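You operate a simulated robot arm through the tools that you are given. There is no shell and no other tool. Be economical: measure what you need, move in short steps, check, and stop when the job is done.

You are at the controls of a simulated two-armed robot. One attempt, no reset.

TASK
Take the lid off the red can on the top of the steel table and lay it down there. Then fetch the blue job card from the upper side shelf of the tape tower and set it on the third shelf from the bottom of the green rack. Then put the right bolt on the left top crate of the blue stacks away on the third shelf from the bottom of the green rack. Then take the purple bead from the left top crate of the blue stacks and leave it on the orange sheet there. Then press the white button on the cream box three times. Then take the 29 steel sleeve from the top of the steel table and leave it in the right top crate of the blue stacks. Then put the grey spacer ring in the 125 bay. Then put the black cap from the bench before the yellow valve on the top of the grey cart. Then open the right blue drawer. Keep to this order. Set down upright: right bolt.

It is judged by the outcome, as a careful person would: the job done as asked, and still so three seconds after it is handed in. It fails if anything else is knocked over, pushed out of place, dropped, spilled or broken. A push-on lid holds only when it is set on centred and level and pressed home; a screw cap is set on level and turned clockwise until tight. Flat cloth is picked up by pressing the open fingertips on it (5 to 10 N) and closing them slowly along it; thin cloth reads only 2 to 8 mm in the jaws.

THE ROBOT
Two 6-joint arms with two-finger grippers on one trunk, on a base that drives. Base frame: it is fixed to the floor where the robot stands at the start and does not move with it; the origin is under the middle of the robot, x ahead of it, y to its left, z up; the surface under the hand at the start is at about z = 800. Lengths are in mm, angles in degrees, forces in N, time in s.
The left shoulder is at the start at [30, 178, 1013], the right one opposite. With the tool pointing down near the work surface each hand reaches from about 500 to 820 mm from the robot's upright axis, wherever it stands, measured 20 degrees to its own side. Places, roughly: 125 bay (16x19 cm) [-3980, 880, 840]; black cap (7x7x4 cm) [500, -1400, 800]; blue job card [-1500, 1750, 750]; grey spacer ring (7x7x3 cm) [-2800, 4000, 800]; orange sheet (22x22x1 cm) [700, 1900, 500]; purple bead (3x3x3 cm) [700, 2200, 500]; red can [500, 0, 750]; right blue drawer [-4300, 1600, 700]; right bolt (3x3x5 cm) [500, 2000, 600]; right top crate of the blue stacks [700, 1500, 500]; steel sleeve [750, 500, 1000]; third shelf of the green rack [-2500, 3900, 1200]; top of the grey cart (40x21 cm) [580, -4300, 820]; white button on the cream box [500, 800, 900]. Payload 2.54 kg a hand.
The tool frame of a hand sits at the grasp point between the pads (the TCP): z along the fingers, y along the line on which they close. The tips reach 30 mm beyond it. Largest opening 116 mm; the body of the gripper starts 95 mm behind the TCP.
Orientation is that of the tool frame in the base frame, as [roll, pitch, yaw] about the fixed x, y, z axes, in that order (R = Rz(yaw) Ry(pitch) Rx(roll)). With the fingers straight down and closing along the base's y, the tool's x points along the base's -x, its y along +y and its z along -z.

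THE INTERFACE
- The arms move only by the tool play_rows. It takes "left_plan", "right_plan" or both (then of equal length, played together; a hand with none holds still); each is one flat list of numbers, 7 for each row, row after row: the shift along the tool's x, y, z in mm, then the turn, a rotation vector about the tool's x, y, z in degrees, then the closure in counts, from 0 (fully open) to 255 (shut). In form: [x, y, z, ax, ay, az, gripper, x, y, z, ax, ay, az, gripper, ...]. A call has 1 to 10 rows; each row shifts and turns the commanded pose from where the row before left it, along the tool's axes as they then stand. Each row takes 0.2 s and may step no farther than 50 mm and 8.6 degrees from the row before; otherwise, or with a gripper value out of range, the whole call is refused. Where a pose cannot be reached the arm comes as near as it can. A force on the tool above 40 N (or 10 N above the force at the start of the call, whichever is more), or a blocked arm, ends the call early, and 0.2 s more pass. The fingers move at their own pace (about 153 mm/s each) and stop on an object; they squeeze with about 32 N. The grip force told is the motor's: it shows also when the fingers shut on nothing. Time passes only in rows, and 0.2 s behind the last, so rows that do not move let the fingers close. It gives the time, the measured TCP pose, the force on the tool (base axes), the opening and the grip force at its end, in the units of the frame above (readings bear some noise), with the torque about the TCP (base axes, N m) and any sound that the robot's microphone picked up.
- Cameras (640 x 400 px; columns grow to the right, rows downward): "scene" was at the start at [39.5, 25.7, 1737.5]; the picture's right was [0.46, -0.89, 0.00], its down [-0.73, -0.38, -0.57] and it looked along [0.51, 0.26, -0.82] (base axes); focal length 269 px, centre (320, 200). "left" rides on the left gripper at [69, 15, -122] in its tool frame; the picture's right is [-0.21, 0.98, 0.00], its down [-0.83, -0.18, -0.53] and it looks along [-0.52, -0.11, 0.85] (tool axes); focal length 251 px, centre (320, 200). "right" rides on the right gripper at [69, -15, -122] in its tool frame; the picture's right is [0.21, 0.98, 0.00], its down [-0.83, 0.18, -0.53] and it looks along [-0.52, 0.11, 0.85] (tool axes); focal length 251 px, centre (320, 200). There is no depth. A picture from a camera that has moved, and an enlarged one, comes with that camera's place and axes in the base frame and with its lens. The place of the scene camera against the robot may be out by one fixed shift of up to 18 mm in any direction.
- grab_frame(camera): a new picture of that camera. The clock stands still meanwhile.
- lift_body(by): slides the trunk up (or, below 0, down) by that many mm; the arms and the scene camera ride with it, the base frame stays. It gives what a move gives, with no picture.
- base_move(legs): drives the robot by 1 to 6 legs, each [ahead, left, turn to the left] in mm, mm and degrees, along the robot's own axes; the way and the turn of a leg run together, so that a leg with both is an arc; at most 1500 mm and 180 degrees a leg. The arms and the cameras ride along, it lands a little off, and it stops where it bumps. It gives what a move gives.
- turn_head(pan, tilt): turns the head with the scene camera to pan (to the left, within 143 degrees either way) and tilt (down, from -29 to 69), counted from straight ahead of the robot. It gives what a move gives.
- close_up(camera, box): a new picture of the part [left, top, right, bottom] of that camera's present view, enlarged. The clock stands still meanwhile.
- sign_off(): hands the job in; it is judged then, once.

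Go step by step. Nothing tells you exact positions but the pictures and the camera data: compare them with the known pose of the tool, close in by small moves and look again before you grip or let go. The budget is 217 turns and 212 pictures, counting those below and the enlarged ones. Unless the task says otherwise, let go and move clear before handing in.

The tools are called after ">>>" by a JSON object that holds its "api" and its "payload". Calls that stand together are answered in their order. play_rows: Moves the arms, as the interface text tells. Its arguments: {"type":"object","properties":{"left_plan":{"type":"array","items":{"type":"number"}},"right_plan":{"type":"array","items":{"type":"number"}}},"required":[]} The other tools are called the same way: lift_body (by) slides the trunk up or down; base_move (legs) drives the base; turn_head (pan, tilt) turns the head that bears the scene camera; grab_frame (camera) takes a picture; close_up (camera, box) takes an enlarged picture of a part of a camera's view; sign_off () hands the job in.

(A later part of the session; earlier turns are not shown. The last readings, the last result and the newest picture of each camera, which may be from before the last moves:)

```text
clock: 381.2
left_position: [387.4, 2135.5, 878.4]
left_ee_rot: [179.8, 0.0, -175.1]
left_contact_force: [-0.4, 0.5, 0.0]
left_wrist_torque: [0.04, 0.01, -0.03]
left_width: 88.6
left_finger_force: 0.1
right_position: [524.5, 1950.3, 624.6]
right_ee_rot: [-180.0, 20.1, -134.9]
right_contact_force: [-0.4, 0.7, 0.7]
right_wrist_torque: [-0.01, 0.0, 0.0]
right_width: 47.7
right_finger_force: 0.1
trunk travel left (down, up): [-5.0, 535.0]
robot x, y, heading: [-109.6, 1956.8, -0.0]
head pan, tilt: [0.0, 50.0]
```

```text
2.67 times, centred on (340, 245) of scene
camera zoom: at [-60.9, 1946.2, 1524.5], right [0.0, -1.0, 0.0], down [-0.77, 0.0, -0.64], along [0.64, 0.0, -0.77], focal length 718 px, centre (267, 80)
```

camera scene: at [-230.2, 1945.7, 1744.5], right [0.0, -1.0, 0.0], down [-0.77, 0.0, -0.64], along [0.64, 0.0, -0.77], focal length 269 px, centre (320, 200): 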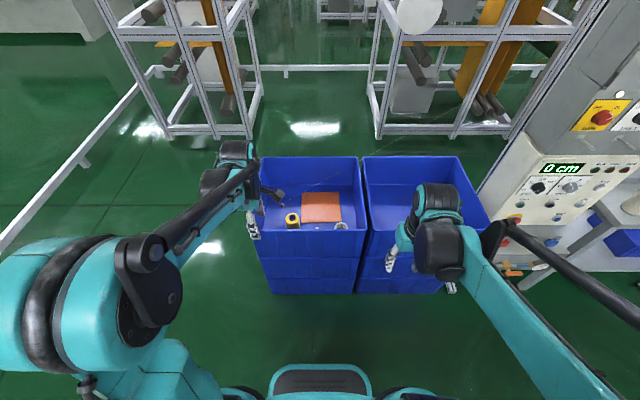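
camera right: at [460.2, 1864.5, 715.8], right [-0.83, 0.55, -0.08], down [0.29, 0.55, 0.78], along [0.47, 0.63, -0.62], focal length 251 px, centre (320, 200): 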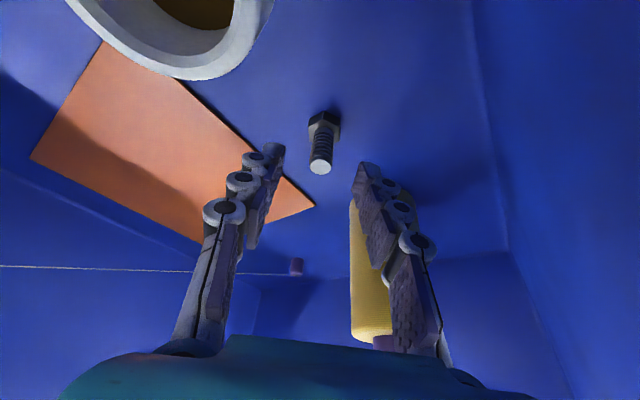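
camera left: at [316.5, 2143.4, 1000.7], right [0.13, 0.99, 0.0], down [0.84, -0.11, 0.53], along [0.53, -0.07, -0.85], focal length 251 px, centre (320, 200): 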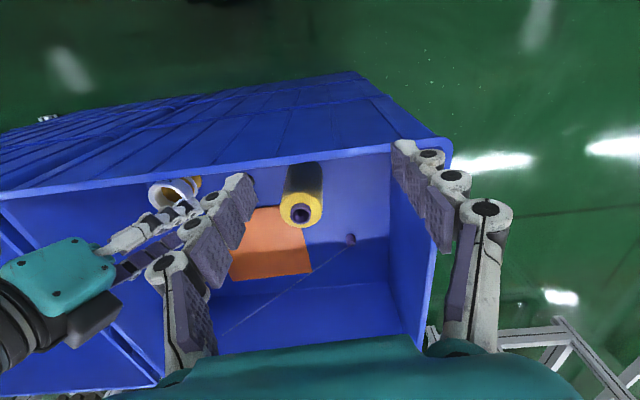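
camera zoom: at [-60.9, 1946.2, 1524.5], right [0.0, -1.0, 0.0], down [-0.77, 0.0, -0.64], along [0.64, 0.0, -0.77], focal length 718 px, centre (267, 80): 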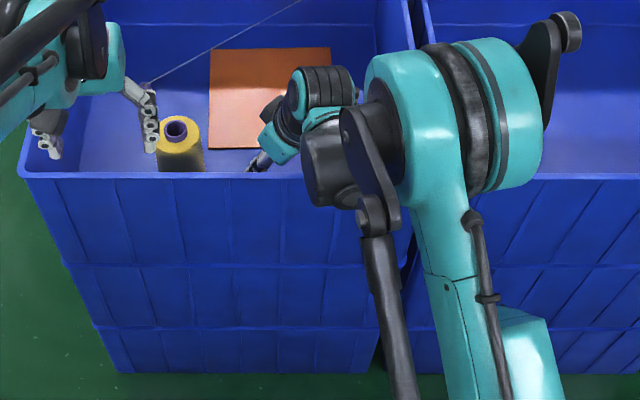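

Bolt tip triangulated at [540.5, 1968, 580], shank about 18 mm. I go the last 48 mm and close on the shank.

>>> {"api": "play_rows", "payload": {"right_plan": [0, 0.6, 24, 0, 0, 0, 150, -1, 0.5, 24, 0, 0, 0, 150, 0, 0, 0, 0, 0, 0, 190, 0, 0, 0, 0, 0, 0, 255, 0, 0, 0, 0, 0, 0, 255, 0, 0, 0, 0, 0, 0, 255]}}

>>> {"api": "close_up", "payload": {"camera": "right", "box": [200, 100, 440, 250]}}

```text
clock: 382.6
left_position: [386.5, 2135.7, 877.9]
left_ee_rot: [179.8, -0.1, -175.1]
left_contact_force: [-0.5, -0.3, 0.3]
left_wrist_torque: [-0.03, 0.02, 0.02]
left_width: 88.8
left_finger_force: 0.0
right_position: [536.2, 1962.4, 580.0]
right_ee_rot: [-179.9, 20.2, -134.9]
right_contact_force: [-1.9, 0.4, 4.7]
right_wrist_torque: [0.02, 0.02, -0.01]
right_width: 14.3
right_finger_force: 32.1
trunk travel left (down, up): [-5.0, 535.0]
robot x, y, heading: [-115.4, 1955.3, 0.3]
head pan, tilt: [0.0, 50.0]
```

```text
2.67 times, centred on (320, 175) of right
camera zoom: at [471.3, 1877.4, 670.7], right [-0.83, 0.55, -0.08], down [0.29, 0.55, 0.78], along [0.47, 0.63, -0.62], focal length 670 px, centre (320, 267)
```

zoom: 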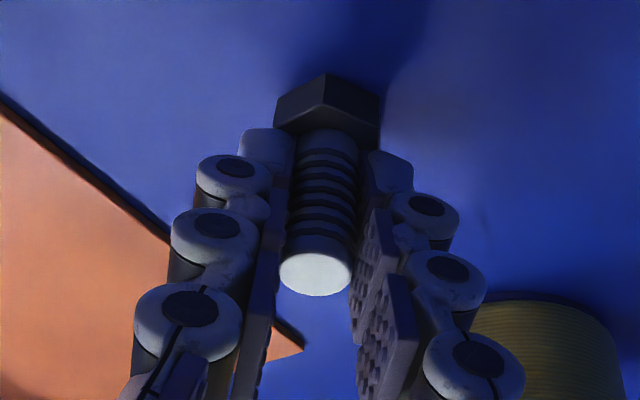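

Gripped on the shank. I lift straight up out of the crate.

>>> {"api": "play_rows", "payload": {"right_plan": [-3.4, 0, -9.4, 0, 0, 0, 255, -10, 0, -28, 0, 0, 0, 255, -14.4, 0, -39.5, 0, 0, 0, 255, -14.4, 0, -39.5, 0, 0, 0, 255, -14.4, 0, -39.5, 0, 0, 0, 255, -14.4, 0, -39.5, 0, 0, 0, 255, -14.4, 0, -39.5, 0, 0, 0, 255, -14.4, 0, -39.5, 0, 0, 0, 255]}}

>>> {"api": "grab_frame", "payload": {"camera": "right"}}

```text
clock: 384.4
left_position: [387.6, 2135.4, 878.0]
left_ee_rot: [179.7, -0.1, -175.0]
left_contact_force: [0.0, -0.7, -0.3]
left_wrist_torque: [0.02, -0.04, -0.01]
left_width: 88.8
left_finger_force: 0.0
right_position: [533.7, 1963.0, 872.3]
right_ee_rot: [-180.0, 20.2, -134.8]
right_contact_force: [0.1, 0.4, -0.2]
right_wrist_torque: [-0.02, 0.05, -0.01]
right_width: 14.4
right_finger_force: 31.8
trunk travel left (down, up): [-5.0, 535.0]
robot x, y, heading: [-113.9, 1951.4, 0.1]
head pan, tilt: [0.0, 50.0]
```

```text
126 pictures are left
camera right: at [470.4, 1876.9, 963.6], right [-0.83, 0.55, -0.08], down [0.29, 0.55, 0.78], along [0.47, 0.63, -0.62], focal length 251 px, centre (320, 200)
```

right: 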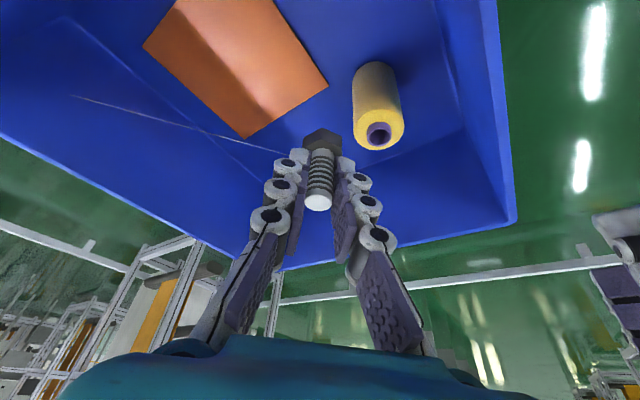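

Bolt secure. I bring the trunk up, tuck the arms, and begin the route west again.

>>> {"api": "lift_body", "payload": {"by": 225}}

>>> {"api": "play_rows", "payload": {"right_plan": [41, 4.4, -15, 0, 0, 0, 255, 41, 4.4, -15, 0, 0, 0, 255, 41, 4.4, -15, 0, 0, 0, 255, 41, 4.4, -15, 0, 0, 0, 255, 41, 4.4, -15, 0, 0, 0, 255, 41, 4.4, -15, 0, 0, 0, 255, 41, 4.4, -15, 0, 0, 0, 255], "left_plan": [20, 0, 0, 0, 0, 0, 60, 20, 0, 0, 0, 0, 0, 60, 20, 0, 0, 0, 0, 0, 60, 20, 0, 0, 0, 0, 0, 60, 20, 0, 0, 0, 0, 0, 60, 20, 0, 0, 0, 0, 0, 60, 0, 0, 0, 0, 0, 0, 60]}}

>>> {"api": "base_move", "payload": {"legs": [[-170, 0, 0], [0, 0, 90], [-1500, 0, 0], [-1500, 0, 0], [-1500, 0, 0], [-1500, 0, 0]]}}

```text
clock: 386.8
left_position: [386.4, 2135.0, 1102.5]
left_ee_rot: [179.8, -0.1, -175.2]
left_contact_force: [-0.3, -0.1, -0.2]
left_wrist_torque: [0.02, 0.01, 0.01]
left_width: 88.8
left_finger_force: 0.2
right_position: [534.8, 1963.1, 1096.2]
right_ee_rot: [-179.9, 20.1, -134.8]
right_contact_force: [1.1, -0.7, -0.8]
right_wrist_torque: [-0.02, 0.06, 0.02]
right_width: 14.4
right_finger_force: 32.2
trunk travel left (down, up): [-230.0, 310.0]
robot x, y, heading: [-114.5, 1953.6, 0.1]
head pan, tilt: [0.0, 50.0]
```

```text
clock: 388.4
left_position: [265.5, 2125.6, 1103.1]
left_ee_rot: [179.8, -0.1, -175.0]
left_contact_force: [-0.2, -0.1, 0.7]
left_wrist_torque: [0.04, 0.01, -0.01]
left_width: 88.7
left_finger_force: 0.0
right_position: [297.6, 1767.7, 1096.6]
right_ee_rot: [-179.9, 20.1, -134.7]
right_contact_force: [-0.2, -0.4, -0.2]
right_wrist_torque: [0.02, -0.02, 0.01]
right_width: 14.0
right_finger_force: 32.0
trunk travel left (down, up): [-230.0, 310.0]
robot x, y, heading: [-114.0, 1953.3, 0.1]
head pan, tilt: [0.0, 50.0]
```

```text
clock: 421.7
left_position: [-428.5, -3649.9, 1102.0]
left_ee_rot: [179.8, -0.2, -85.9]
left_contact_force: [0.0, -0.3, -0.8]
left_wrist_torque: [0.01, -0.01, 0.0]
left_width: 89.1
left_finger_force: 0.1
right_position: [-69.9, -3623.1, 1097.1]
right_ee_rot: [-179.9, 20.1, -45.5]
right_contact_force: [-1.0, 1.4, -0.3]
right_wrist_torque: [-0.02, -0.01, 0.04]
right_width: 14.6
right_finger_force: 31.8
trunk travel left (down, up): [-230.0, 310.0]
robot x, y, heading: [-260.2, -4029.5, 89.4]
head pan, tilt: [0.0, 50.0]
```

>>> {"api": "base_move", "payload": {"legs": [[-1500, 0, 0.6], [-790, 0, 0], [0, 1400, 0], [0, 760, 0], [1500, 0, 0], [1500, 0, 0]]}}

```text
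clock: 457.1
left_position: [-2619.5, -2984.5, 1102.4]
left_ee_rot: [179.7, -0.1, -84.0]
left_contact_force: [0.7, -0.3, 0.2]
left_wrist_torque: [0.03, 0.03, -0.03]
left_width: 88.8
left_finger_force: 0.2
right_position: [-2262.7, -2947.7, 1096.3]
right_ee_rot: [-179.9, 20.1, -43.8]
right_contact_force: [-0.2, 0.8, -0.3]
right_wrist_torque: [-0.02, 0.03, -0.01]
right_width: 14.7
right_finger_force: 31.8
trunk travel left (down, up): [-230.0, 310.0]
robot x, y, heading: [-2439.8, -3362.7, 91.1]
head pan, tilt: [0.0, 50.0]
```

>>> {"api": "base_move", "payload": {"legs": [[800, 0, -1.1], [0, 1200, 0], [0, 1020, 0], [1500, 0, 0], [830, 0, 0], [0, -1400, 0]]}}

```text
clock: 489.7
left_position: [-3398.6, 169.6, 1102.3]
left_ee_rot: [179.8, -0.1, -86.1]
left_contact_force: [-0.8, 0.1, 1.0]
left_wrist_torque: [0.03, 0.03, 0.01]
left_width: 88.8
left_finger_force: 0.1
right_position: [-3040.4, 194.3, 1096.7]
right_ee_rot: [-179.9, 20.1, -45.7]
right_contact_force: [-0.8, 0.0, -0.6]
right_wrist_torque: [0.0, 0.01, 0.01]
right_width: 14.6
right_finger_force: 32.3
trunk travel left (down, up): [-230.0, 310.0]
robot x, y, heading: [-3235.1, -212.5, 89.2]
head pan, tilt: [0.0, 50.0]
```

>>> {"api": "base_move", "payload": {"legs": [[700, 0, 0.8], [1200, -300, 0], [1000, -200, 0], [250, -85, 0]]}}

>>> {"api": "lift_body", "payload": {"by": 250}}

>>> {"api": "grab_frame", "payload": {"camera": "scene"}}

>>> {"api": "grab_frame", "payload": {"camera": "right"}}

```text
clock: 505.9
left_position: [-2784.5, 3329.2, 1102.4]
left_ee_rot: [179.8, -0.2, -85.7]
left_contact_force: [-0.5, 0.5, 0.0]
left_wrist_torque: [-0.04, 0.01, 0.02]
left_width: 88.7
left_finger_force: 0.1
right_position: [-2425.7, 3354.4, 1094.8]
right_ee_rot: [-179.9, 20.0, -45.6]
right_contact_force: [-0.2, 0.9, -0.1]
right_wrist_torque: [-0.05, -0.01, 0.04]
right_width: 14.3
right_finger_force: 32.4
trunk travel left (down, up): [-230.0, 310.0]
robot x, y, heading: [-2620.0, 2945.2, 89.1]
head pan, tilt: [0.0, 50.0]
```

```text
clock: 508.4
left_position: [-2785.6, 3327.6, 1351.8]
left_ee_rot: [179.9, -0.1, -85.8]
left_contact_force: [0.2, 0.4, 0.5]
left_wrist_torque: [0.02, -0.01, -0.02]
left_width: 88.8
left_finger_force: 0.1
right_position: [-2426.7, 3354.9, 1346.7]
right_ee_rot: [-179.9, 20.1, -45.6]
right_contact_force: [-0.6, 0.4, 0.2]
right_wrist_torque: [-0.01, -0.02, 0.03]
right_width: 14.5
right_finger_force: 32.2
trunk travel left (down, up): [-480.0, 60.0]
robot x, y, heading: [-2619.3, 2943.9, 89.4]
head pan, tilt: [0.0, 50.0]
```

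```text
125 pictures are left
camera scene: at [-2612.1, 2985.1, 1999.3], right [1.0, -0.01, 0.0], down [-0.01, -0.77, -0.64], along [0.01, 0.64, -0.77], focal length 269 px, centre (320, 200)
```

scene: 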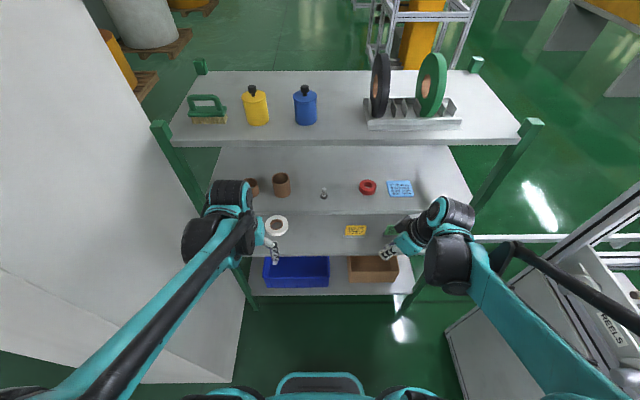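

```text
124 pictures are left
camera right: at [-2341.1, 3288.5, 1437.8], right [-0.56, -0.83, -0.08], down [-0.55, 0.3, 0.78], along [-0.63, 0.48, -0.62], focal length 251 px, centre (320, 200)
```

right: 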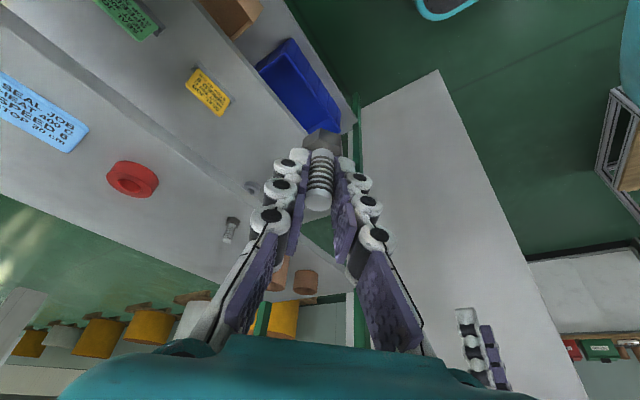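

Bolt still held. I swing the hand to point straight into the rack (about the vertical) and tilt it to 28°, outside the rack.

>>> {"api": "play_rows", "payload": {"right_plan": [0, 0, 0, 2.57, 0, 7.05, 255, 0, 0, 0, 2.57, 0, 7.05, 255, 0, 0, 0, 2.57, 0, 7.05, 255, 0, 0, 0, 2.57, 0, 7.05, 255, 0, 0, 0, 2.57, 0, 7.05, 255, 0, 0, 0, 2.57, 0, 7.05, 255, 0, 0, 0, 0, -4, 0, 255, 0, 0, 0, 0, -4, 0, 255, 0, 0, 0, 0, 0, 0, 255]}}

>>> {"api": "grab_frame", "payload": {"camera": "right"}}

```text
clock: 510.4
left_position: [-2785.0, 3327.9, 1352.4]
left_ee_rot: [179.8, -0.2, -85.8]
left_contact_force: [0.3, 0.2, 0.2]
left_wrist_torque: [-0.03, -0.01, -0.02]
left_width: 88.4
left_finger_force: 0.1
right_position: [-2425.8, 3355.1, 1347.6]
right_ee_rot: [-179.8, 28.2, -90.6]
right_contact_force: [-0.6, 0.1, -1.3]
right_wrist_torque: [0.0, -0.03, 0.01]
right_width: 14.3
right_finger_force: 32.3
trunk travel left (down, up): [-480.0, 60.0]
robot x, y, heading: [-2614.2, 2944.7, 89.3]
head pan, tilt: [0.0, 50.0]
```

```text
123 pictures are left
camera right: at [-2412.8, 3236.0, 1421.7], right [-0.98, -0.18, -0.1], down [-0.18, 0.48, 0.86], along [-0.1, 0.86, -0.5], focal length 251 px, centre (320, 200)
```

right: 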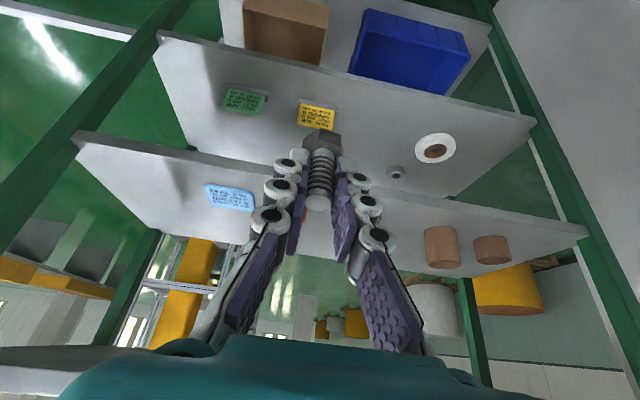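

Shelf front edge measured at y ≈ 3625. I carry the bolt in to above [-2500, 3665].

>>> {"api": "play_rows", "payload": {"right_plan": [-27.8, 9.2, 28.6, 0, 0, 0, 255, -27.8, 9.2, 28.6, 0, 0, 0, 255, -27.8, 9.2, 28.6, 0, 0, 0, 255, -27.8, 9.2, 28.6, 0, 0, 0, 255, -27.8, 9.2, 28.6, 0, 0, 0, 255, -27.8, 9.2, 28.6, 0, 0, 0, 255]}}

>>> {"api": "grab_frame", "payload": {"camera": "right"}}

>>> {"api": "grab_frame", "payload": {"camera": "scene"}}

```text
clock: 511.8
left_position: [-2784.3, 3330.1, 1352.1]
left_ee_rot: [179.8, -0.1, -85.8]
left_contact_force: [-0.1, 0.2, 0.7]
left_wrist_torque: [-0.01, -0.01, 0.02]
left_width: 88.7
left_finger_force: 0.0
right_position: [-2481.2, 3586.6, 1271.7]
right_ee_rot: [-180.0, 28.2, -90.7]
right_contact_force: [-0.4, 0.4, -0.6]
right_wrist_torque: [-0.03, -0.03, -0.01]
right_width: 14.4
right_finger_force: 32.2
trunk travel left (down, up): [-480.0, 60.0]
robot x, y, heading: [-2619.3, 2945.6, 89.4]
head pan, tilt: [0.0, 50.0]
```

```text
122 pictures are left
camera right: at [-2466.5, 3467.2, 1347.5], right [-0.98, -0.18, -0.1], down [-0.18, 0.48, 0.86], along [-0.1, 0.86, -0.5], focal length 251 px, centre (320, 200)
```

right: 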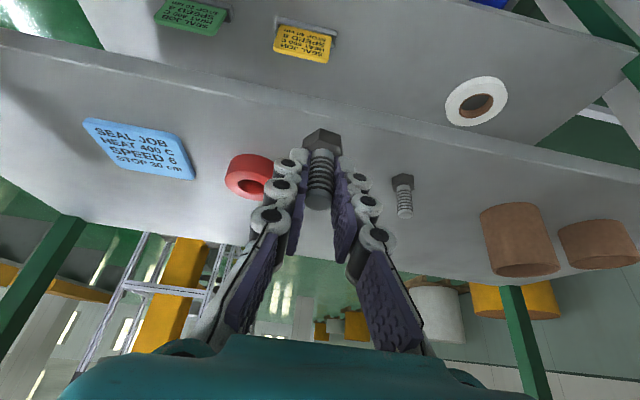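

```text
121 pictures are left
camera scene: at [-2612.6, 2988.0, 1999.4], right [1.0, -0.01, 0.0], down [-0.01, -0.77, -0.64], along [0.01, 0.64, -0.77], focal length 269 px, centre (320, 200)
```

scene: 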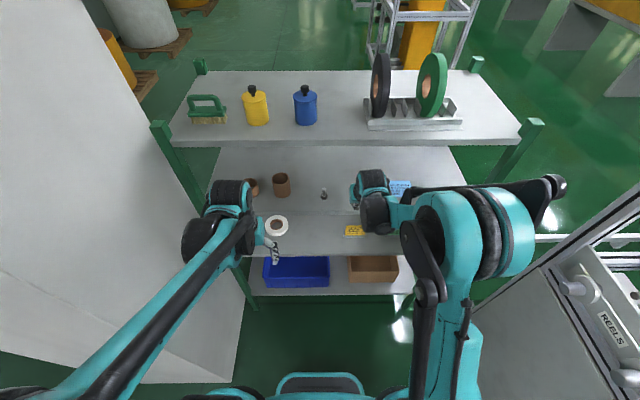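

Clear on both sides. I move the last bit in and lower towards the shelf.

>>> {"api": "play_rows", "payload": {"right_plan": [-29.3, 9.5, 28, 0, 0, 0, 255, -29.3, 9.5, 28, 0, 0, 0, 255, 4.7, 0, 8.8, 0, 0, 0, 255, 4.7, 0, 8.8, 0, 0, 0, 255, 3.7, 0, 7, 0, 0, 0, 255, 0, 0, 0, 0, 0, 0, 255]}}

>>> {"api": "grab_frame", "payload": {"camera": "right"}}

```text
clock: 513.2
left_position: [-2784.7, 3327.5, 1353.6]
left_ee_rot: [179.7, -0.2, -85.9]
left_contact_force: [-0.2, -0.9, -0.1]
left_wrist_torque: [0.0, -0.01, 0.01]
left_width: 88.5
left_finger_force: 0.0
right_position: [-2497.7, 3660.7, 1224.5]
right_ee_rot: [-179.9, 28.2, -90.5]
right_contact_force: [-0.2, 0.0, -0.7]
right_wrist_torque: [0.01, 0.01, 0.01]
right_width: 14.3
right_finger_force: 32.1
trunk travel left (down, up): [-480.0, 60.0]
robot x, y, heading: [-2616.7, 2939.8, 89.2]
head pan, tilt: [0.0, 50.0]
```

```text
120 pictures are left
camera right: at [-2483.9, 3542.0, 1299.7], right [-0.98, -0.18, -0.1], down [-0.18, 0.48, 0.86], along [-0.1, 0.86, -0.5], focal length 251 px, centre (320, 200)
```

right: 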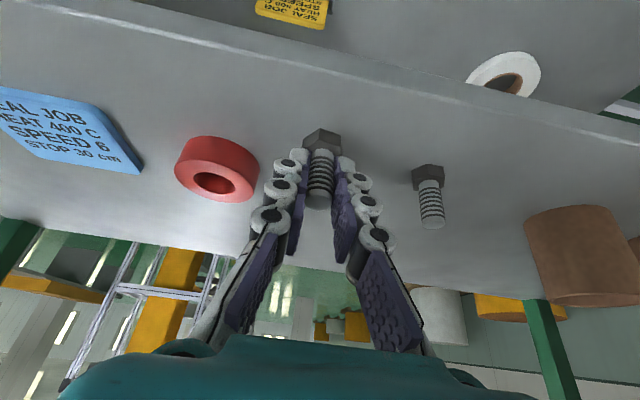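

Good placement between red ring and the other bolt. I lower in 2–3 mm steps until it touches.

>>> {"api": "play_rows", "payload": {"right_plan": [1.4, 0, 2.6, 0, 0, 0, 255, 1.4, 0, 2.6, 0, 0, 0, 255, 1.4, 0, 2.6, 0, 0, 0, 255, 0.9, 0, 1.8, 0, 0, 0, 255, 0, 0, 0, 0, 0, 0, 255]}}

>>> {"api": "close_up", "payload": {"camera": "right", "box": [200, 90, 440, 240]}}

```text
clock: 514.4
left_position: [-2785.8, 3329.0, 1353.5]
left_ee_rot: [179.9, -0.1, -85.8]
left_contact_force: [0.0, 0.3, -0.2]
left_wrist_torque: [-0.03, -0.03, -0.04]
left_width: 88.9
left_finger_force: 0.0
right_position: [-2496.1, 3660.8, 1213.1]
right_ee_rot: [-179.9, 28.1, -90.7]
right_contact_force: [0.7, -0.3, -0.1]
right_wrist_torque: [-0.03, -0.03, -0.03]
right_width: 14.7
right_finger_force: 32.4
trunk travel left (down, up): [-480.0, 60.0]
robot x, y, heading: [-2617.4, 2943.4, 89.2]
head pan, tilt: [0.0, 50.0]
```

```text
2.67 times, centred on (320, 165) of right
camera zoom: at [-2483.4, 3543.0, 1288.8], right [-0.98, -0.18, -0.1], down [-0.18, 0.48, 0.86], along [-0.1, 0.86, -0.5], focal length 670 px, centre (320, 293)
```

zoom: 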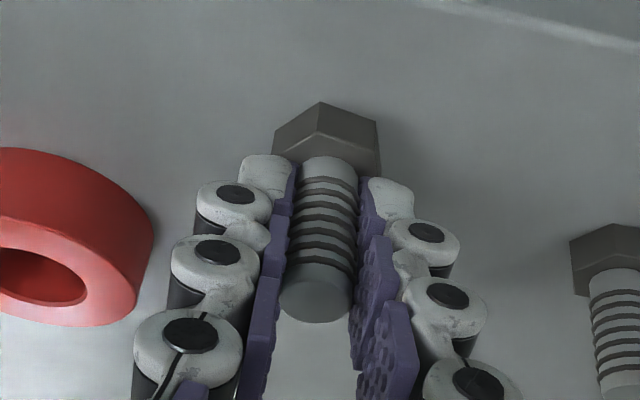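

>>> {"api": "play_rows", "payload": {"right_plan": [0.9, 0, 1.8, 0, 0, 0, 255, 0.9, 0, 1.8, 0, 0, 0, 255, 0.7, 0, 1.3, 0, 0, 0, 255, 0, 0, 0, 0, 0, 0, 255]}}

>>> {"api": "close_up", "payload": {"camera": "right", "box": [200, 90, 440, 240]}}

```text
clock: 515.4
left_position: [-2785.4, 3328.3, 1354.0]
left_ee_rot: [179.9, 0.0, -85.8]
left_contact_force: [0.0, 0.0, 0.5]
left_wrist_torque: [-0.01, -0.02, 0.03]
left_width: 88.6
left_finger_force: 0.1
right_position: [-2497.7, 3661.6, 1207.8]
right_ee_rot: [-179.9, 28.1, -90.6]
right_contact_force: [1.1, 1.3, -0.2]
right_wrist_torque: [0.0, 0.03, -0.02]
right_width: 14.4
right_finger_force: 31.8
trunk travel left (down, up): [-480.0, 60.0]
robot x, y, heading: [-2616.8, 2946.5, 89.5]
head pan, tilt: [0.0, 50.0]
```

```text
2.67 times, centred on (320, 165) of right
camera zoom: at [-2483.5, 3542.8, 1283.2], right [-0.98, -0.18, -0.1], down [-0.18, 0.48, 0.86], along [-0.1, 0.86, -0.5], focal length 670 px, centre (320, 293)
```

zoom: 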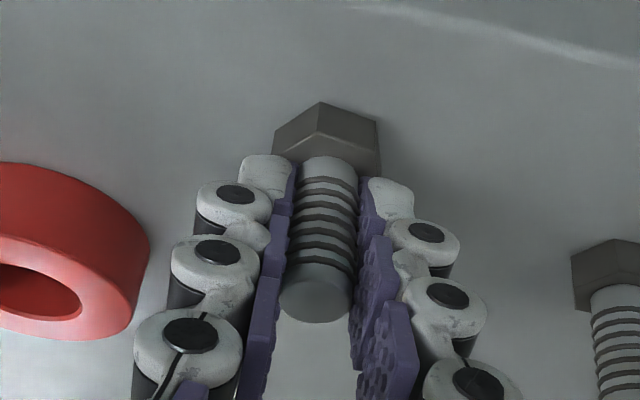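

>>> {"api": "play_rows", "payload": {"right_plan": [0.7, 0, 1.3, 0, 0, 0, 255, 0.7, 0, 1.3, 0, 0, 0, 255, 0.7, 0, 1.3, 0, 0, 0, 255, 0.7, 0, 1.3, 0, 0, 0, 255, 0, 0, 0, 0, 0, 0, 255]}}

>>> {"api": "close_up", "payload": {"camera": "right", "box": [200, 90, 440, 240]}}

```text
clock: 516.6
left_position: [-2785.4, 3327.4, 1352.8]
left_ee_rot: [179.8, -0.1, -85.8]
left_contact_force: [0.3, 0.0, 0.0]
left_wrist_torque: [-0.01, 0.03, 0.0]
left_width: 88.8
left_finger_force: 0.0
right_position: [-2495.8, 3660.7, 1203.9]
right_ee_rot: [-179.8, 28.4, -90.7]
right_contact_force: [0.5, 7.8, 26.3]
right_wrist_torque: [0.26, -0.07, -0.02]
right_width: 14.3
right_finger_force: 31.5
trunk travel left (down, up): [-480.0, 60.0]
robot x, y, heading: [-2615.9, 2945.0, 89.4]
head pan, tilt: [0.0, 50.0]
```

```text
2.67 times, centred on (320, 165) of right
camera zoom: at [-2483.7, 3542.1, 1278.7], right [-0.98, -0.18, -0.1], down [-0.18, 0.48, 0.86], along [-0.1, 0.86, -0.5], focal length 670 px, centre (320, 293)
```

zoom: 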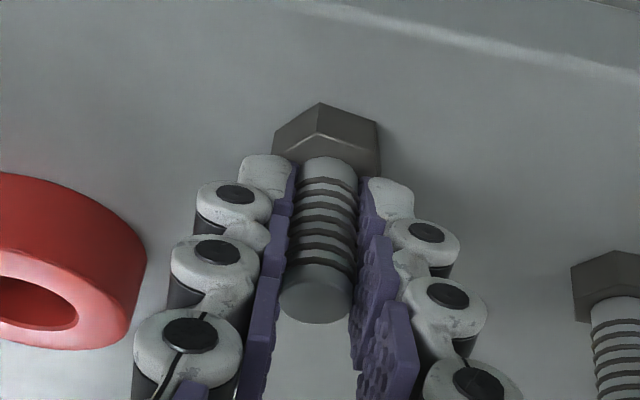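

Contact at 26 N. I ease off 1 mm, take out 4° of the tilt, open, and check that it stands.

>>> {"api": "play_rows", "payload": {"right_plan": [-0.5, 0, -0.9, 0, 2, 0, 255, 0, 0, 0, 0, 2, 0, 255, 0, 0, 0, 0, 0, 0, 240, 0, 0, 0, 0, 0, 0, 225, 0, 0, 0, 0, 0, 0, 200, 0, 0, 0, 0, 0, 0, 170, 0, 0, 0, 0, 0, 0, 160]}}

>>> {"api": "grab_frame", "payload": {"camera": "right"}}

```text
clock: 518.2
left_position: [-2784.5, 3328.1, 1351.4]
left_ee_rot: [180.0, -0.1, -85.7]
left_contact_force: [-0.4, 0.5, -0.2]
left_wrist_torque: [-0.01, 0.01, 0.01]
left_width: 88.7
left_finger_force: 0.1
right_position: [-2498.0, 3660.6, 1202.8]
right_ee_rot: [-179.9, 24.0, -90.5]
right_contact_force: [-0.1, -0.4, -0.1]
right_wrist_torque: [-0.01, 0.0, -0.01]
right_width: 43.2
right_finger_force: 0.0
trunk travel left (down, up): [-480.0, 60.0]
robot x, y, heading: [-2619.4, 2944.9, 89.5]
head pan, tilt: [0.0, 50.0]
```

```text
116 pictures are left
camera right: at [-2483.4, 3548.0, 1286.7], right [-0.98, -0.18, -0.09], down [-0.18, 0.54, 0.82], along [-0.1, 0.82, -0.56], focal length 251 px, centre (320, 200)
```

right: 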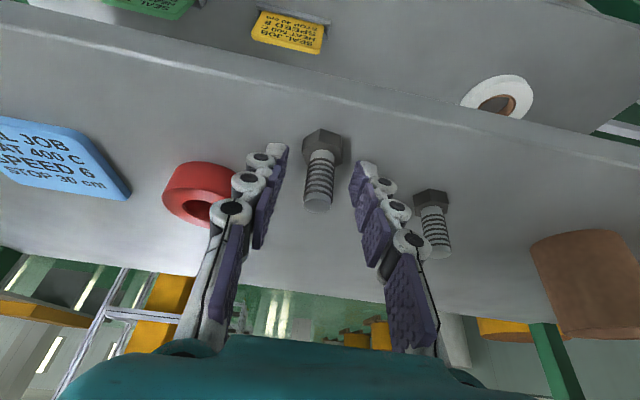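

The bolt stands upright. I retreat along the tool axis, then restore the hand, lower the trunk and head back east.

>>> {"api": "play_rows", "payload": {"right_plan": [0, 0, -15, 0, 0, 0, 160, 0, 0, -40, 0, 0, 0, 160, 0, 0, -40, 0, 0, 0, 160, 20, 0, -40, 0, 0, 0, 160, 40, 0, -20, 0, 0, 0, 160, 45, 0, 0, 0, 0, 0, 160, 45, 0, 0, 0, 0, 0, 160, 45, 0, 0, 0, 8, 0, 120, 45, 0, 0, 0, 8, 0, 120, 0, 0, 0, 0, 8, 0, 120]}}

>>> {"api": "lift_body", "payload": {"by": -250}}

>>> {"api": "close_up", "payload": {"camera": "scene", "box": [160, 60, 480, 260]}}

```text
clock: 520.4
left_position: [-2785.7, 3329.9, 1351.4]
left_ee_rot: [179.9, -0.2, -85.9]
left_contact_force: [-0.2, 0.5, 0.7]
left_wrist_torque: [-0.06, -0.05, 0.0]
left_width: 88.9
left_finger_force: 0.1
right_position: [-2501.4, 3378.9, 1252.0]
right_ee_rot: [-179.8, 0.0, -90.7]
right_contact_force: [-0.7, -0.1, 0.4]
right_wrist_torque: [-0.04, -0.02, -0.01]
right_width: 61.3
right_finger_force: 0.0
trunk travel left (down, up): [-480.0, 60.0]
robot x, y, heading: [-2618.1, 2947.7, 89.2]
head pan, tilt: [0.0, 50.0]
```

```text
clock: 523.0
left_position: [-2784.2, 3328.1, 1102.9]
left_ee_rot: [179.8, -0.1, -85.8]
left_contact_force: [-0.4, -0.3, -0.1]
left_wrist_torque: [0.03, 0.03, 0.02]
left_width: 88.8
left_finger_force: 0.2
right_position: [-2500.5, 3377.2, 1002.3]
right_ee_rot: [-179.9, 0.2, -90.7]
right_contact_force: [1.1, 0.3, 0.5]
right_wrist_torque: [0.01, -0.03, -0.01]
right_width: 61.4
right_finger_force: 0.0
trunk travel left (down, up): [-230.0, 310.0]
robot x, y, heading: [-2620.2, 2946.2, 89.3]
head pan, tilt: [0.0, 50.0]
```

```text
2.00 times, centred on (320, 160) of scene
camera zoom: at [-2612.2, 2984.9, 1749.6], right [1.0, -0.01, 0.0], down [-0.01, -0.77, -0.64], along [0.01, 0.64, -0.77], focal length 539 px, centre (320, 280)
```

zoom: 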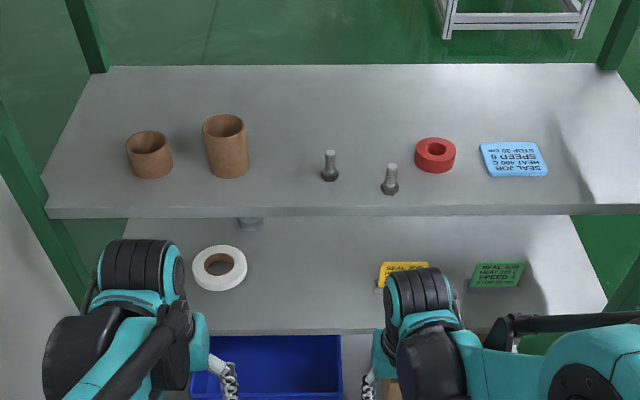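

Card and bolt both stand properly. Driving back east.

>>> {"api": "base_move", "payload": {"legs": [[-250, 85, 0.7], [-1000, 200, 0], [-1200, 300, 0], [-720, 0, 0], [0, 1450, 0], [-1500, 0, 0]]}}

>>> {"api": "base_move", "payload": {"legs": [[-850, 0, 0], [0, -1200, 0], [0, -1050, 0], [-1500, 0, 0], [-1500, 0, 0], [-760, 0, 0]]}}

```text
clock: 552.9
left_position: [-4822.6, -1338.3, 1102.7]
left_ee_rot: [179.7, -0.1, -86.0]
left_contact_force: [0.1, -1.7, 0.4]
left_wrist_torque: [-0.03, -0.02, -0.03]
left_width: 88.7
left_finger_force: 0.0
right_position: [-4538.1, -1288.9, 1002.2]
right_ee_rot: [-179.9, 0.2, -90.8]
right_contact_force: [0.6, -0.4, -1.8]
right_wrist_torque: [-0.01, 0.01, 0.0]
right_width: 61.4
right_finger_force: 0.0
trunk travel left (down, up): [-230.0, 310.0]
robot x, y, heading: [-4654.6, -1718.8, 89.6]
head pan, tilt: [0.0, 50.0]
```

```text
clock: 585.8
left_position: [-2596.8, -5955.6, 1102.6]
left_ee_rot: [179.8, -0.2, -85.1]
left_contact_force: [0.1, 0.2, 0.1]
left_wrist_torque: [0.01, -0.03, 0.01]
left_width: 88.7
left_finger_force: 0.0
right_position: [-2313.7, -5902.7, 1002.0]
right_ee_rot: [-179.9, 0.2, -89.8]
right_contact_force: [0.2, 0.3, 0.8]
right_wrist_torque: [0.02, -0.02, -0.01]
right_width: 61.3
right_finger_force: 0.1
trunk travel left (down, up): [-230.0, 310.0]
robot x, y, heading: [-2425.4, -6335.5, 90.3]
head pan, tilt: [0.0, 50.0]
```

>>> {"api": "base_move", "payload": {"legs": [[0, -1400, 0], [0, -750, 0], [1500, 0, -0.3], [1500, 0, 0], [1500, 0, 0], [1500, 0, 0]]}}

```text
clock: 624.5
left_position: [-540.8, 48.5, 1101.9]
left_ee_rot: [179.8, -0.1, -83.5]
left_contact_force: [0.8, -0.3, 0.7]
left_wrist_torque: [-0.01, -0.01, 0.02]
left_width: 88.9
left_finger_force: 0.1
right_position: [-258.0, 109.6, 1000.2]
right_ee_rot: [-179.9, 0.0, -88.4]
right_contact_force: [0.6, 1.0, 0.2]
right_wrist_torque: [0.01, 0.0, 0.01]
right_width: 61.5
right_finger_force: 0.0
trunk travel left (down, up): [-230.0, 310.0]
robot x, y, heading: [-359.3, -327.7, 91.8]
head pan, tilt: [0.0, 50.0]
```

Now for the bead at about [723, 2165, 542]. I drive to the crate, facing east.

>>> {"api": "base_move", "payload": {"legs": [[1400, 0, -1.8], [830, 0, 0], [0, 0, -90], [280, 0, 0]]}}

>>> {"api": "grab_frame", "payload": {"camera": "scene"}}

>>> {"api": "grab_frame", "payload": {"camera": "left"}}

```text
clock: 641.0
left_position: [296.3, 2062.2, 1102.1]
left_ee_rot: [179.7, -0.2, -176.3]
left_contact_force: [0.5, -0.3, -0.4]
left_wrist_torque: [0.01, 0.05, 0.0]
left_width: 88.8
left_finger_force: 0.1
right_position: [343.1, 1778.4, 1002.0]
right_ee_rot: [-179.8, 0.1, 178.9]
right_contact_force: [0.3, 0.1, 0.1]
right_wrist_torque: [-0.01, 0.07, -0.01]
right_width: 61.5
right_finger_force: 0.0
trunk travel left (down, up): [-230.0, 310.0]
robot x, y, heading: [-94.1, 1893.7, -1.2]
head pan, tilt: [0.0, 50.0]
```

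```text
114 pictures are left
camera scene: at [-34.6, 1890.6, 1749.4], right [-0.02, -1.0, 0.0], down [-0.77, 0.01, -0.64], along [0.64, -0.01, -0.77], focal length 269 px, centre (320, 200)
```

scene: 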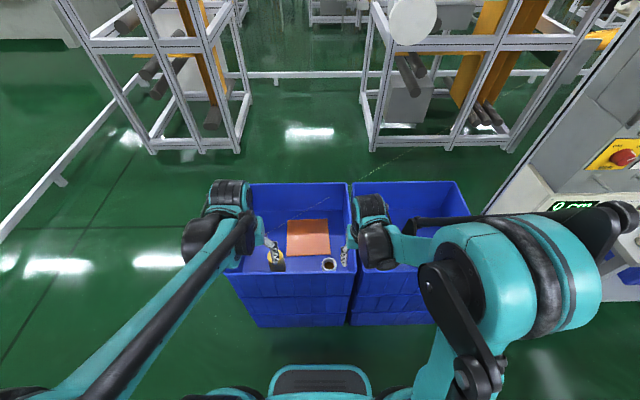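

```text
113 pictures are left
camera left: at [226.4, 2072.0, 1225.5], right [0.15, 0.99, 0.0], down [0.84, -0.13, 0.53], along [0.53, -0.08, -0.85], focal length 251 px, centre (320, 200)
```

left: 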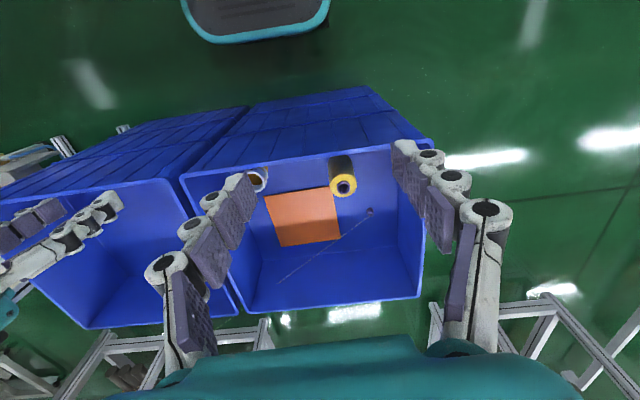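

I raise the right hand for clearance, lower the trunk, and move the left hand out above the bead.

>>> {"api": "play_rows", "payload": {"right_plan": [0, 0, -40, 0, 0, 0, 120, 0, 0, -40, 0, 0, 0, 120, 30, 0, -40, 0, 0, 0, 120]}}

>>> {"api": "lift_body", "payload": {"by": -228}}

>>> {"api": "play_rows", "payload": {"left_plan": [-48, 8.3, 0, 0, 0, 0, 60, -48, 8.3, 0, 0, 0, 0, 60, -48, 8.3, 0, 0, 0, 0, 60, -48, 8.3, 0, 0, 0, 0, 60, -48, 8.3, 0, 0, 0, 0, 60, -48, 8.3, 0, 0, 0, 0, 60, -48, 8.3, 0, 0, 0, 0, 60, -48, 8.3, 0, 0, 0, 0, 60, -48, 8.3, 0, 0, 0, 0, 60]}}

>>> {"api": "grab_frame", "payload": {"camera": "left"}}

```text
clock: 641.8
left_position: [293.4, 2062.2, 1103.7]
left_ee_rot: [179.8, 0.1, -176.3]
left_contact_force: [0.0, 0.9, -0.7]
left_wrist_torque: [-0.02, -0.09, 0.02]
left_width: 88.8
left_finger_force: 0.0
right_position: [309.3, 1777.9, 1124.2]
right_ee_rot: [-179.9, 0.3, 178.9]
right_contact_force: [-0.7, -0.7, 0.2]
right_wrist_torque: [0.0, -0.08, 0.01]
right_width: 61.3
right_finger_force: 0.1
trunk travel left (down, up): [-230.0, 310.0]
robot x, y, heading: [-87.2, 1896.4, -1.2]
head pan, tilt: [0.0, 50.0]
```

```text
clock: 644.1
left_position: [296.2, 2062.6, 875.2]
left_ee_rot: [179.7, -0.1, -176.3]
left_contact_force: [0.1, -0.6, -1.0]
left_wrist_torque: [0.0, 0.02, -0.03]
left_width: 88.9
left_finger_force: 0.0
right_position: [312.4, 1779.1, 893.6]
right_ee_rot: [-180.0, 0.2, 178.9]
right_contact_force: [-0.1, -0.8, -0.6]
right_wrist_torque: [-0.01, 0.01, -0.03]
right_width: 61.2
right_finger_force: 0.0
trunk travel left (down, up): [-2.0, 538.0]
robot x, y, heading: [-89.5, 1896.9, -1.0]
head pan, tilt: [0.0, 50.0]
```

```text
clock: 646.1
left_position: [700.3, 2162.0, 871.7]
left_ee_rot: [179.9, -0.1, -176.2]
left_contact_force: [-1.5, 0.5, 0.0]
left_wrist_torque: [0.0, -0.05, 0.04]
left_width: 88.9
left_finger_force: 0.1
left hand out of reach, approached as far as the arm can: row 9
right_position: [311.5, 1779.1, 894.5]
right_ee_rot: [-179.9, 0.2, 178.9]
right_contact_force: [-1.1, -0.3, -1.2]
right_wrist_torque: [0.0, -0.02, -0.01]
right_width: 61.6
right_finger_force: 0.1
trunk travel left (down, up): [-2.0, 538.0]
robot x, y, heading: [-86.0, 1898.0, -1.1]
head pan, tilt: [0.0, 50.0]
```

```text
112 pictures are left
camera left: at [628.5, 2171.9, 995.0], right [0.15, 0.99, 0.0], down [0.84, -0.13, 0.53], along [0.53, -0.08, -0.85], focal length 251 px, centre (320, 200)
```

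left: 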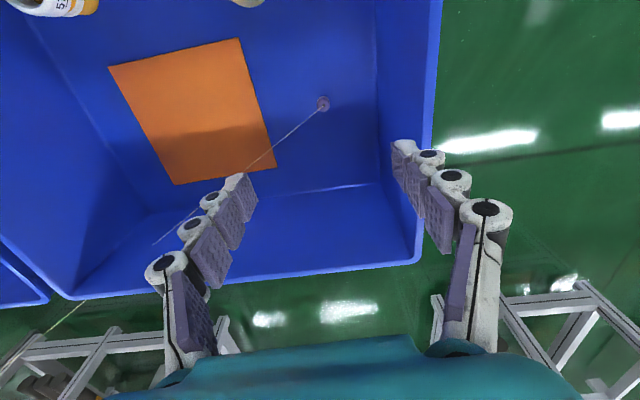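

>>> {"api": "close_up", "payload": {"camera": "left", "box": [20, 80, 360, 340]}}

>>> {"api": "close_up", "payload": {"camera": "left", "box": [280, 75, 360, 125]}}

>>> {"api": "close_up", "payload": {"camera": "scene", "box": [320, 100, 640, 300]}}

```text
1.54 times, centred on (190, 210) of left
camera zoom: at [628.5, 2171.9, 995.0], right [0.15, 0.99, 0.0], down [0.84, -0.13, 0.53], along [0.53, -0.08, -0.85], focal length 387 px, centre (520, 185)
```

zoom: 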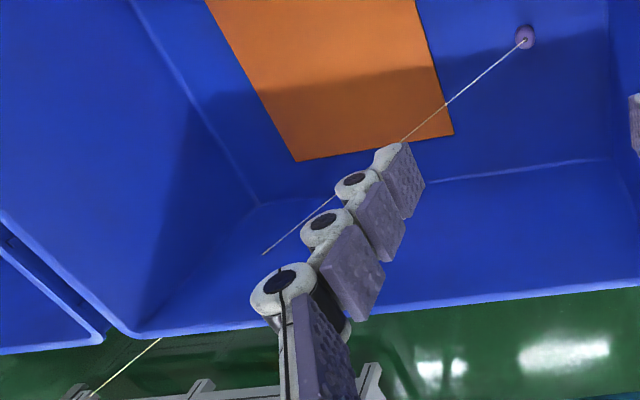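

```text
8.00 times, centred on (320, 100) of left
camera zoom: at [628.5, 2171.9, 995.0], right [0.15, 0.99, 0.0], down [0.84, -0.13, 0.53], along [0.53, -0.08, -0.85], focal length 2012 px, centre (320, 1000)
```

zoom: 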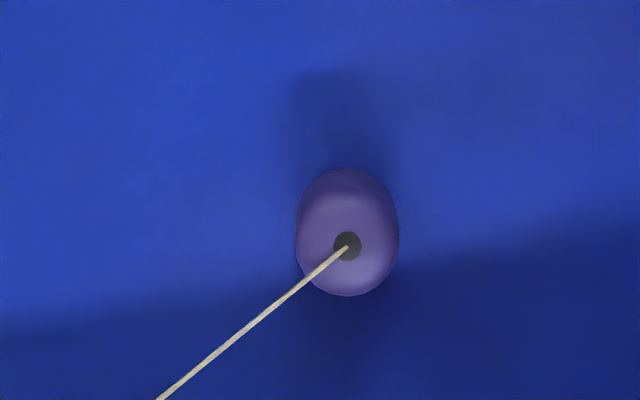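

```text
2.00 times, centred on (480, 200) of scene
camera zoom: at [-36.6, 1890.6, 1521.5], right [-0.02, -1.0, 0.0], down [-0.77, 0.01, -0.64], along [0.64, -0.01, -0.77], focal length 539 px, centre (0, 200)
```

zoom: 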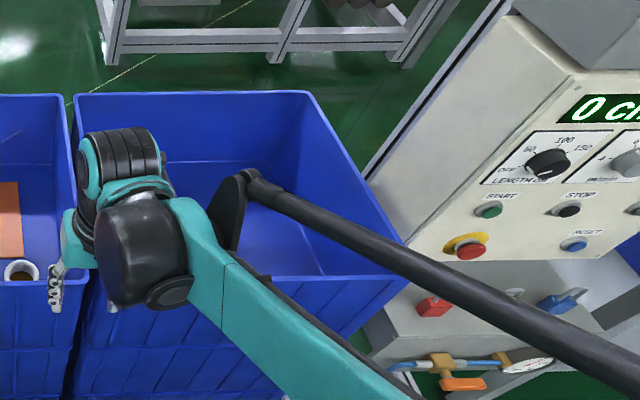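

The bead stands upright with a thread leaving its top towards (+x, -y). I'll turn the hand 50° so the fingers straddle the bead clear of the thread, and drive 70 mm closer.

>>> {"api": "base_move", "payload": {"legs": [[70, 0, 1.1]]}}

>>> {"api": "play_rows", "payload": {"left_plan": [0, 0, 0, 0, 0, 8.4, 120, 0, 0, 0, 0, 0, 8.4, 120, 0, 0, 0, 0, 0, 8.4, 120, 0, 0, 0, 0, 0, 8.4, 120, 0, 0, 0, 0, 0, 8.4, 120, 0, 0, 0, 0, 0, 8, 120]}}

>>> {"api": "grab_frame", "payload": {"camera": "left"}}

```text
clock: 647.2
left_position: [765.3, 2177.2, 870.8]
left_ee_rot: [179.8, -0.2, -175.2]
left_contact_force: [0.4, -0.5, -0.4]
left_wrist_torque: [0.0, 0.01, 0.02]
left_width: 88.8
left_finger_force: 0.1
right_position: [385.1, 1786.5, 893.6]
right_ee_rot: [-179.9, 0.1, 180.0]
right_contact_force: [1.4, 0.3, -0.6]
right_wrist_torque: [0.01, 0.03, -0.02]
right_width: 61.3
right_finger_force: 0.0
trunk travel left (down, up): [-2.0, 538.0]
robot x, y, heading: [-16.1, 1897.5, 0.1]
head pan, tilt: [0.0, 50.0]
```

```text
clock: 648.6
left_position: [764.2, 2176.0, 871.4]
left_ee_rot: [179.8, -0.3, 134.6]
left_contact_force: [0.4, 0.7, 0.2]
left_wrist_torque: [-0.01, 0.01, 0.02]
left_width: 61.4
left_finger_force: 0.0
right_position: [383.3, 1786.9, 895.1]
right_ee_rot: [-179.9, 0.3, -179.9]
right_contact_force: [0.7, 0.6, -0.6]
right_wrist_torque: [0.0, -0.02, 0.03]
right_width: 61.6
right_finger_force: 0.1
trunk travel left (down, up): [-2.0, 538.0]
robot x, y, heading: [-18.2, 1900.7, -0.1]
head pan, tilt: [0.0, 50.0]
```

```text
108 pictures are left
camera left: at [726.4, 2234.7, 994.6], right [0.85, 0.53, 0.0], down [0.45, -0.72, 0.53], along [0.28, -0.45, -0.85], focal length 251 px, centre (320, 200)
```

left: 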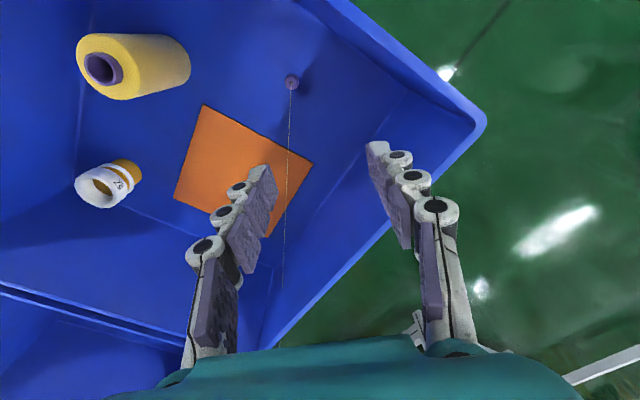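

Thread and fingers are well aligned. I centre over the bead and descend part-way.

>>> {"api": "play_rows", "payload": {"left_plan": [25, -41, 0, 0, 0, 0, 140, 0, 0, 45, 0, 0, 0, 140, 0, 0, 45, 0, 0, 0, 140, 0, 0, 45, 0, 0, 0, 140, 0, 0, 45, 0, 0, 0, 140, 0, 0, 40, 0, 0, 0, 140]}}

>>> {"api": "grab_frame", "payload": {"camera": "left"}}

>>> {"api": "grab_frame", "payload": {"camera": "scene"}}

```text
clock: 650.0
left_position: [717.0, 2165.7, 650.9]
left_ee_rot: [-180.0, -0.2, 134.8]
left_contact_force: [0.0, 1.3, 0.1]
left_wrist_torque: [0.0, -0.01, -0.02]
left_width: 52.2
left_finger_force: 0.1
right_position: [384.3, 1786.6, 895.6]
right_ee_rot: [-179.8, 0.1, -180.0]
right_contact_force: [-0.8, 0.4, -0.7]
right_wrist_torque: [0.02, 0.0, -0.03]
right_width: 61.3
right_finger_force: 0.0
trunk travel left (down, up): [-2.0, 538.0]
robot x, y, heading: [-17.8, 1900.4, -0.1]
head pan, tilt: [0.0, 50.0]
```

```text
107 pictures are left
camera left: at [678.8, 2224.3, 774.2], right [0.84, 0.54, 0.0], down [0.45, -0.72, 0.53], along [0.28, -0.45, -0.85], focal length 251 px, centre (320, 200)
```

left: 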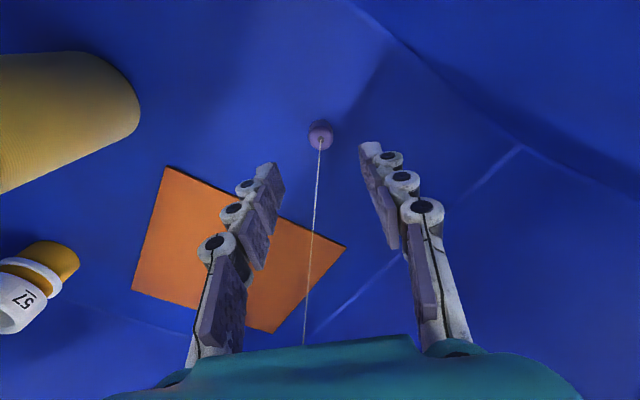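

```text
106 pictures are left
camera scene: at [34.7, 1891.1, 1521.4], right [0.0, -1.0, 0.0], down [-0.77, 0.0, -0.64], along [0.64, 0.0, -0.77], focal length 269 px, centre (320, 200)
```

scene: 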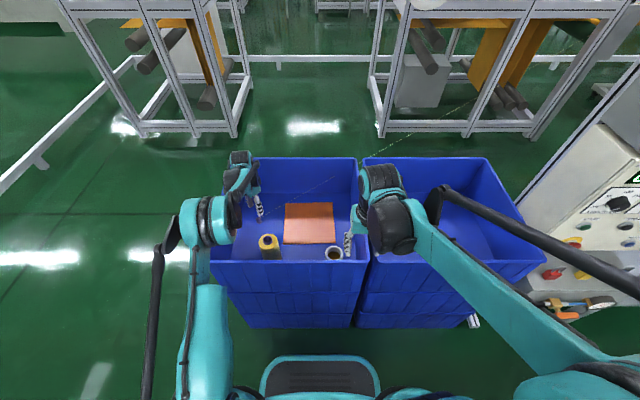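

Centred within 2 mm. I go down with the tips around the bead and close.

>>> {"api": "play_rows", "payload": {"left_plan": [0, -1, 40, 0, 0, 0, 140, 0, -1, 30, 0, 0, 0, 150, 0, 0, 14, 0, 0, 0, 150, 0, 0, 0, 0, 0, 0, 160]}}

>>> {"api": "grab_frame", "payload": {"camera": "left"}}

```text
clock: 651.0
left_position: [715.5, 2165.5, 567.4]
left_ee_rot: [179.9, -0.1, 134.8]
left_contact_force: [0.0, 0.6, -0.6]
left_wrist_torque: [0.0, -0.01, -0.01]
left_width: 43.1
left_finger_force: 0.0
right_position: [384.2, 1786.8, 895.5]
right_ee_rot: [180.0, 0.2, -180.0]
right_contact_force: [0.4, 0.4, -0.6]
right_wrist_torque: [0.0, 0.02, 0.02]
right_width: 61.5
right_finger_force: 0.1
trunk travel left (down, up): [-2.0, 538.0]
robot x, y, heading: [-17.8, 1896.5, 0.1]
head pan, tilt: [0.0, 50.0]
```

```text
105 pictures are left
camera left: at [678.0, 2223.7, 690.5], right [0.84, 0.54, 0.0], down [0.45, -0.72, 0.53], along [0.28, -0.45, -0.85], focal length 251 px, centre (320, 200)
```

left: 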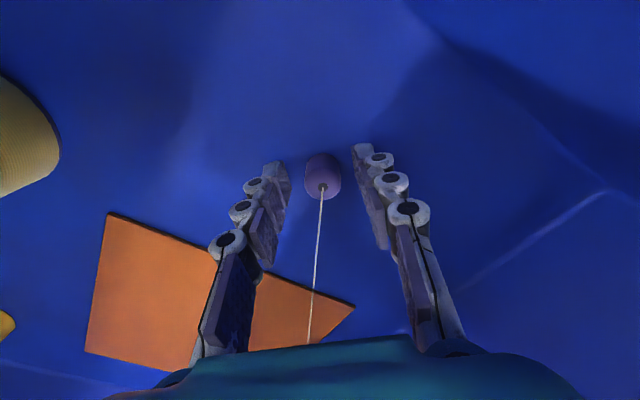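

>>> {"api": "play_rows", "payload": {"left_plan": [0, 0, 2, 0, 0, 0, 200, 0, 0, 0, 0, 0, 0, 255, 0, 0, 0, 0, 0, 0, 255, 0, 0, 0, 0, 0, 0, 255, 0, 0, -5, 0, 0, 0, 255, 0, 0, -15, 0, 0, 0, 255, 0, 0, -10, 0, 0, 0, 255]}}

>>> {"api": "grab_frame", "payload": {"camera": "left"}}

```text
clock: 652.6
left_position: [715.0, 2165.3, 595.8]
left_ee_rot: [180.0, -0.3, 134.8]
left_contact_force: [0.1, 0.6, -0.3]
left_wrist_torque: [0.0, 0.0, 0.02]
left_width: 18.4
left_finger_force: 32.0
right_position: [384.2, 1786.2, 895.3]
right_ee_rot: [-179.9, 0.2, 180.0]
right_contact_force: [0.4, 0.0, -0.3]
right_wrist_torque: [0.01, 0.03, 0.01]
right_width: 61.5
right_finger_force: 0.0
trunk travel left (down, up): [-2.0, 538.0]
robot x, y, heading: [-20.3, 1897.7, 0.1]
head pan, tilt: [0.0, 50.0]
```

```text
104 pictures are left
camera left: at [677.2, 2222.9, 718.6], right [0.84, 0.54, 0.0], down [0.45, -0.72, 0.53], along [0.28, -0.45, -0.85], focal length 251 px, centre (320, 200)
```

left: 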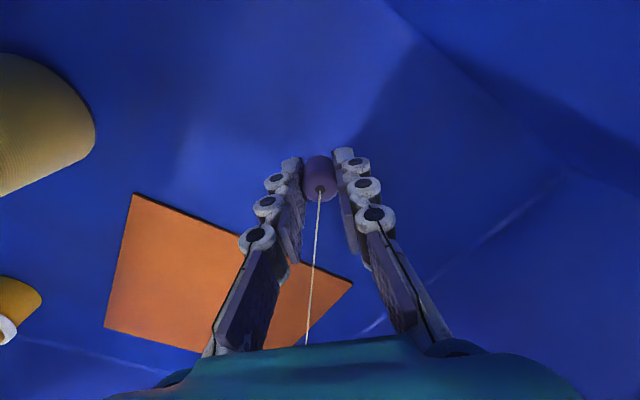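

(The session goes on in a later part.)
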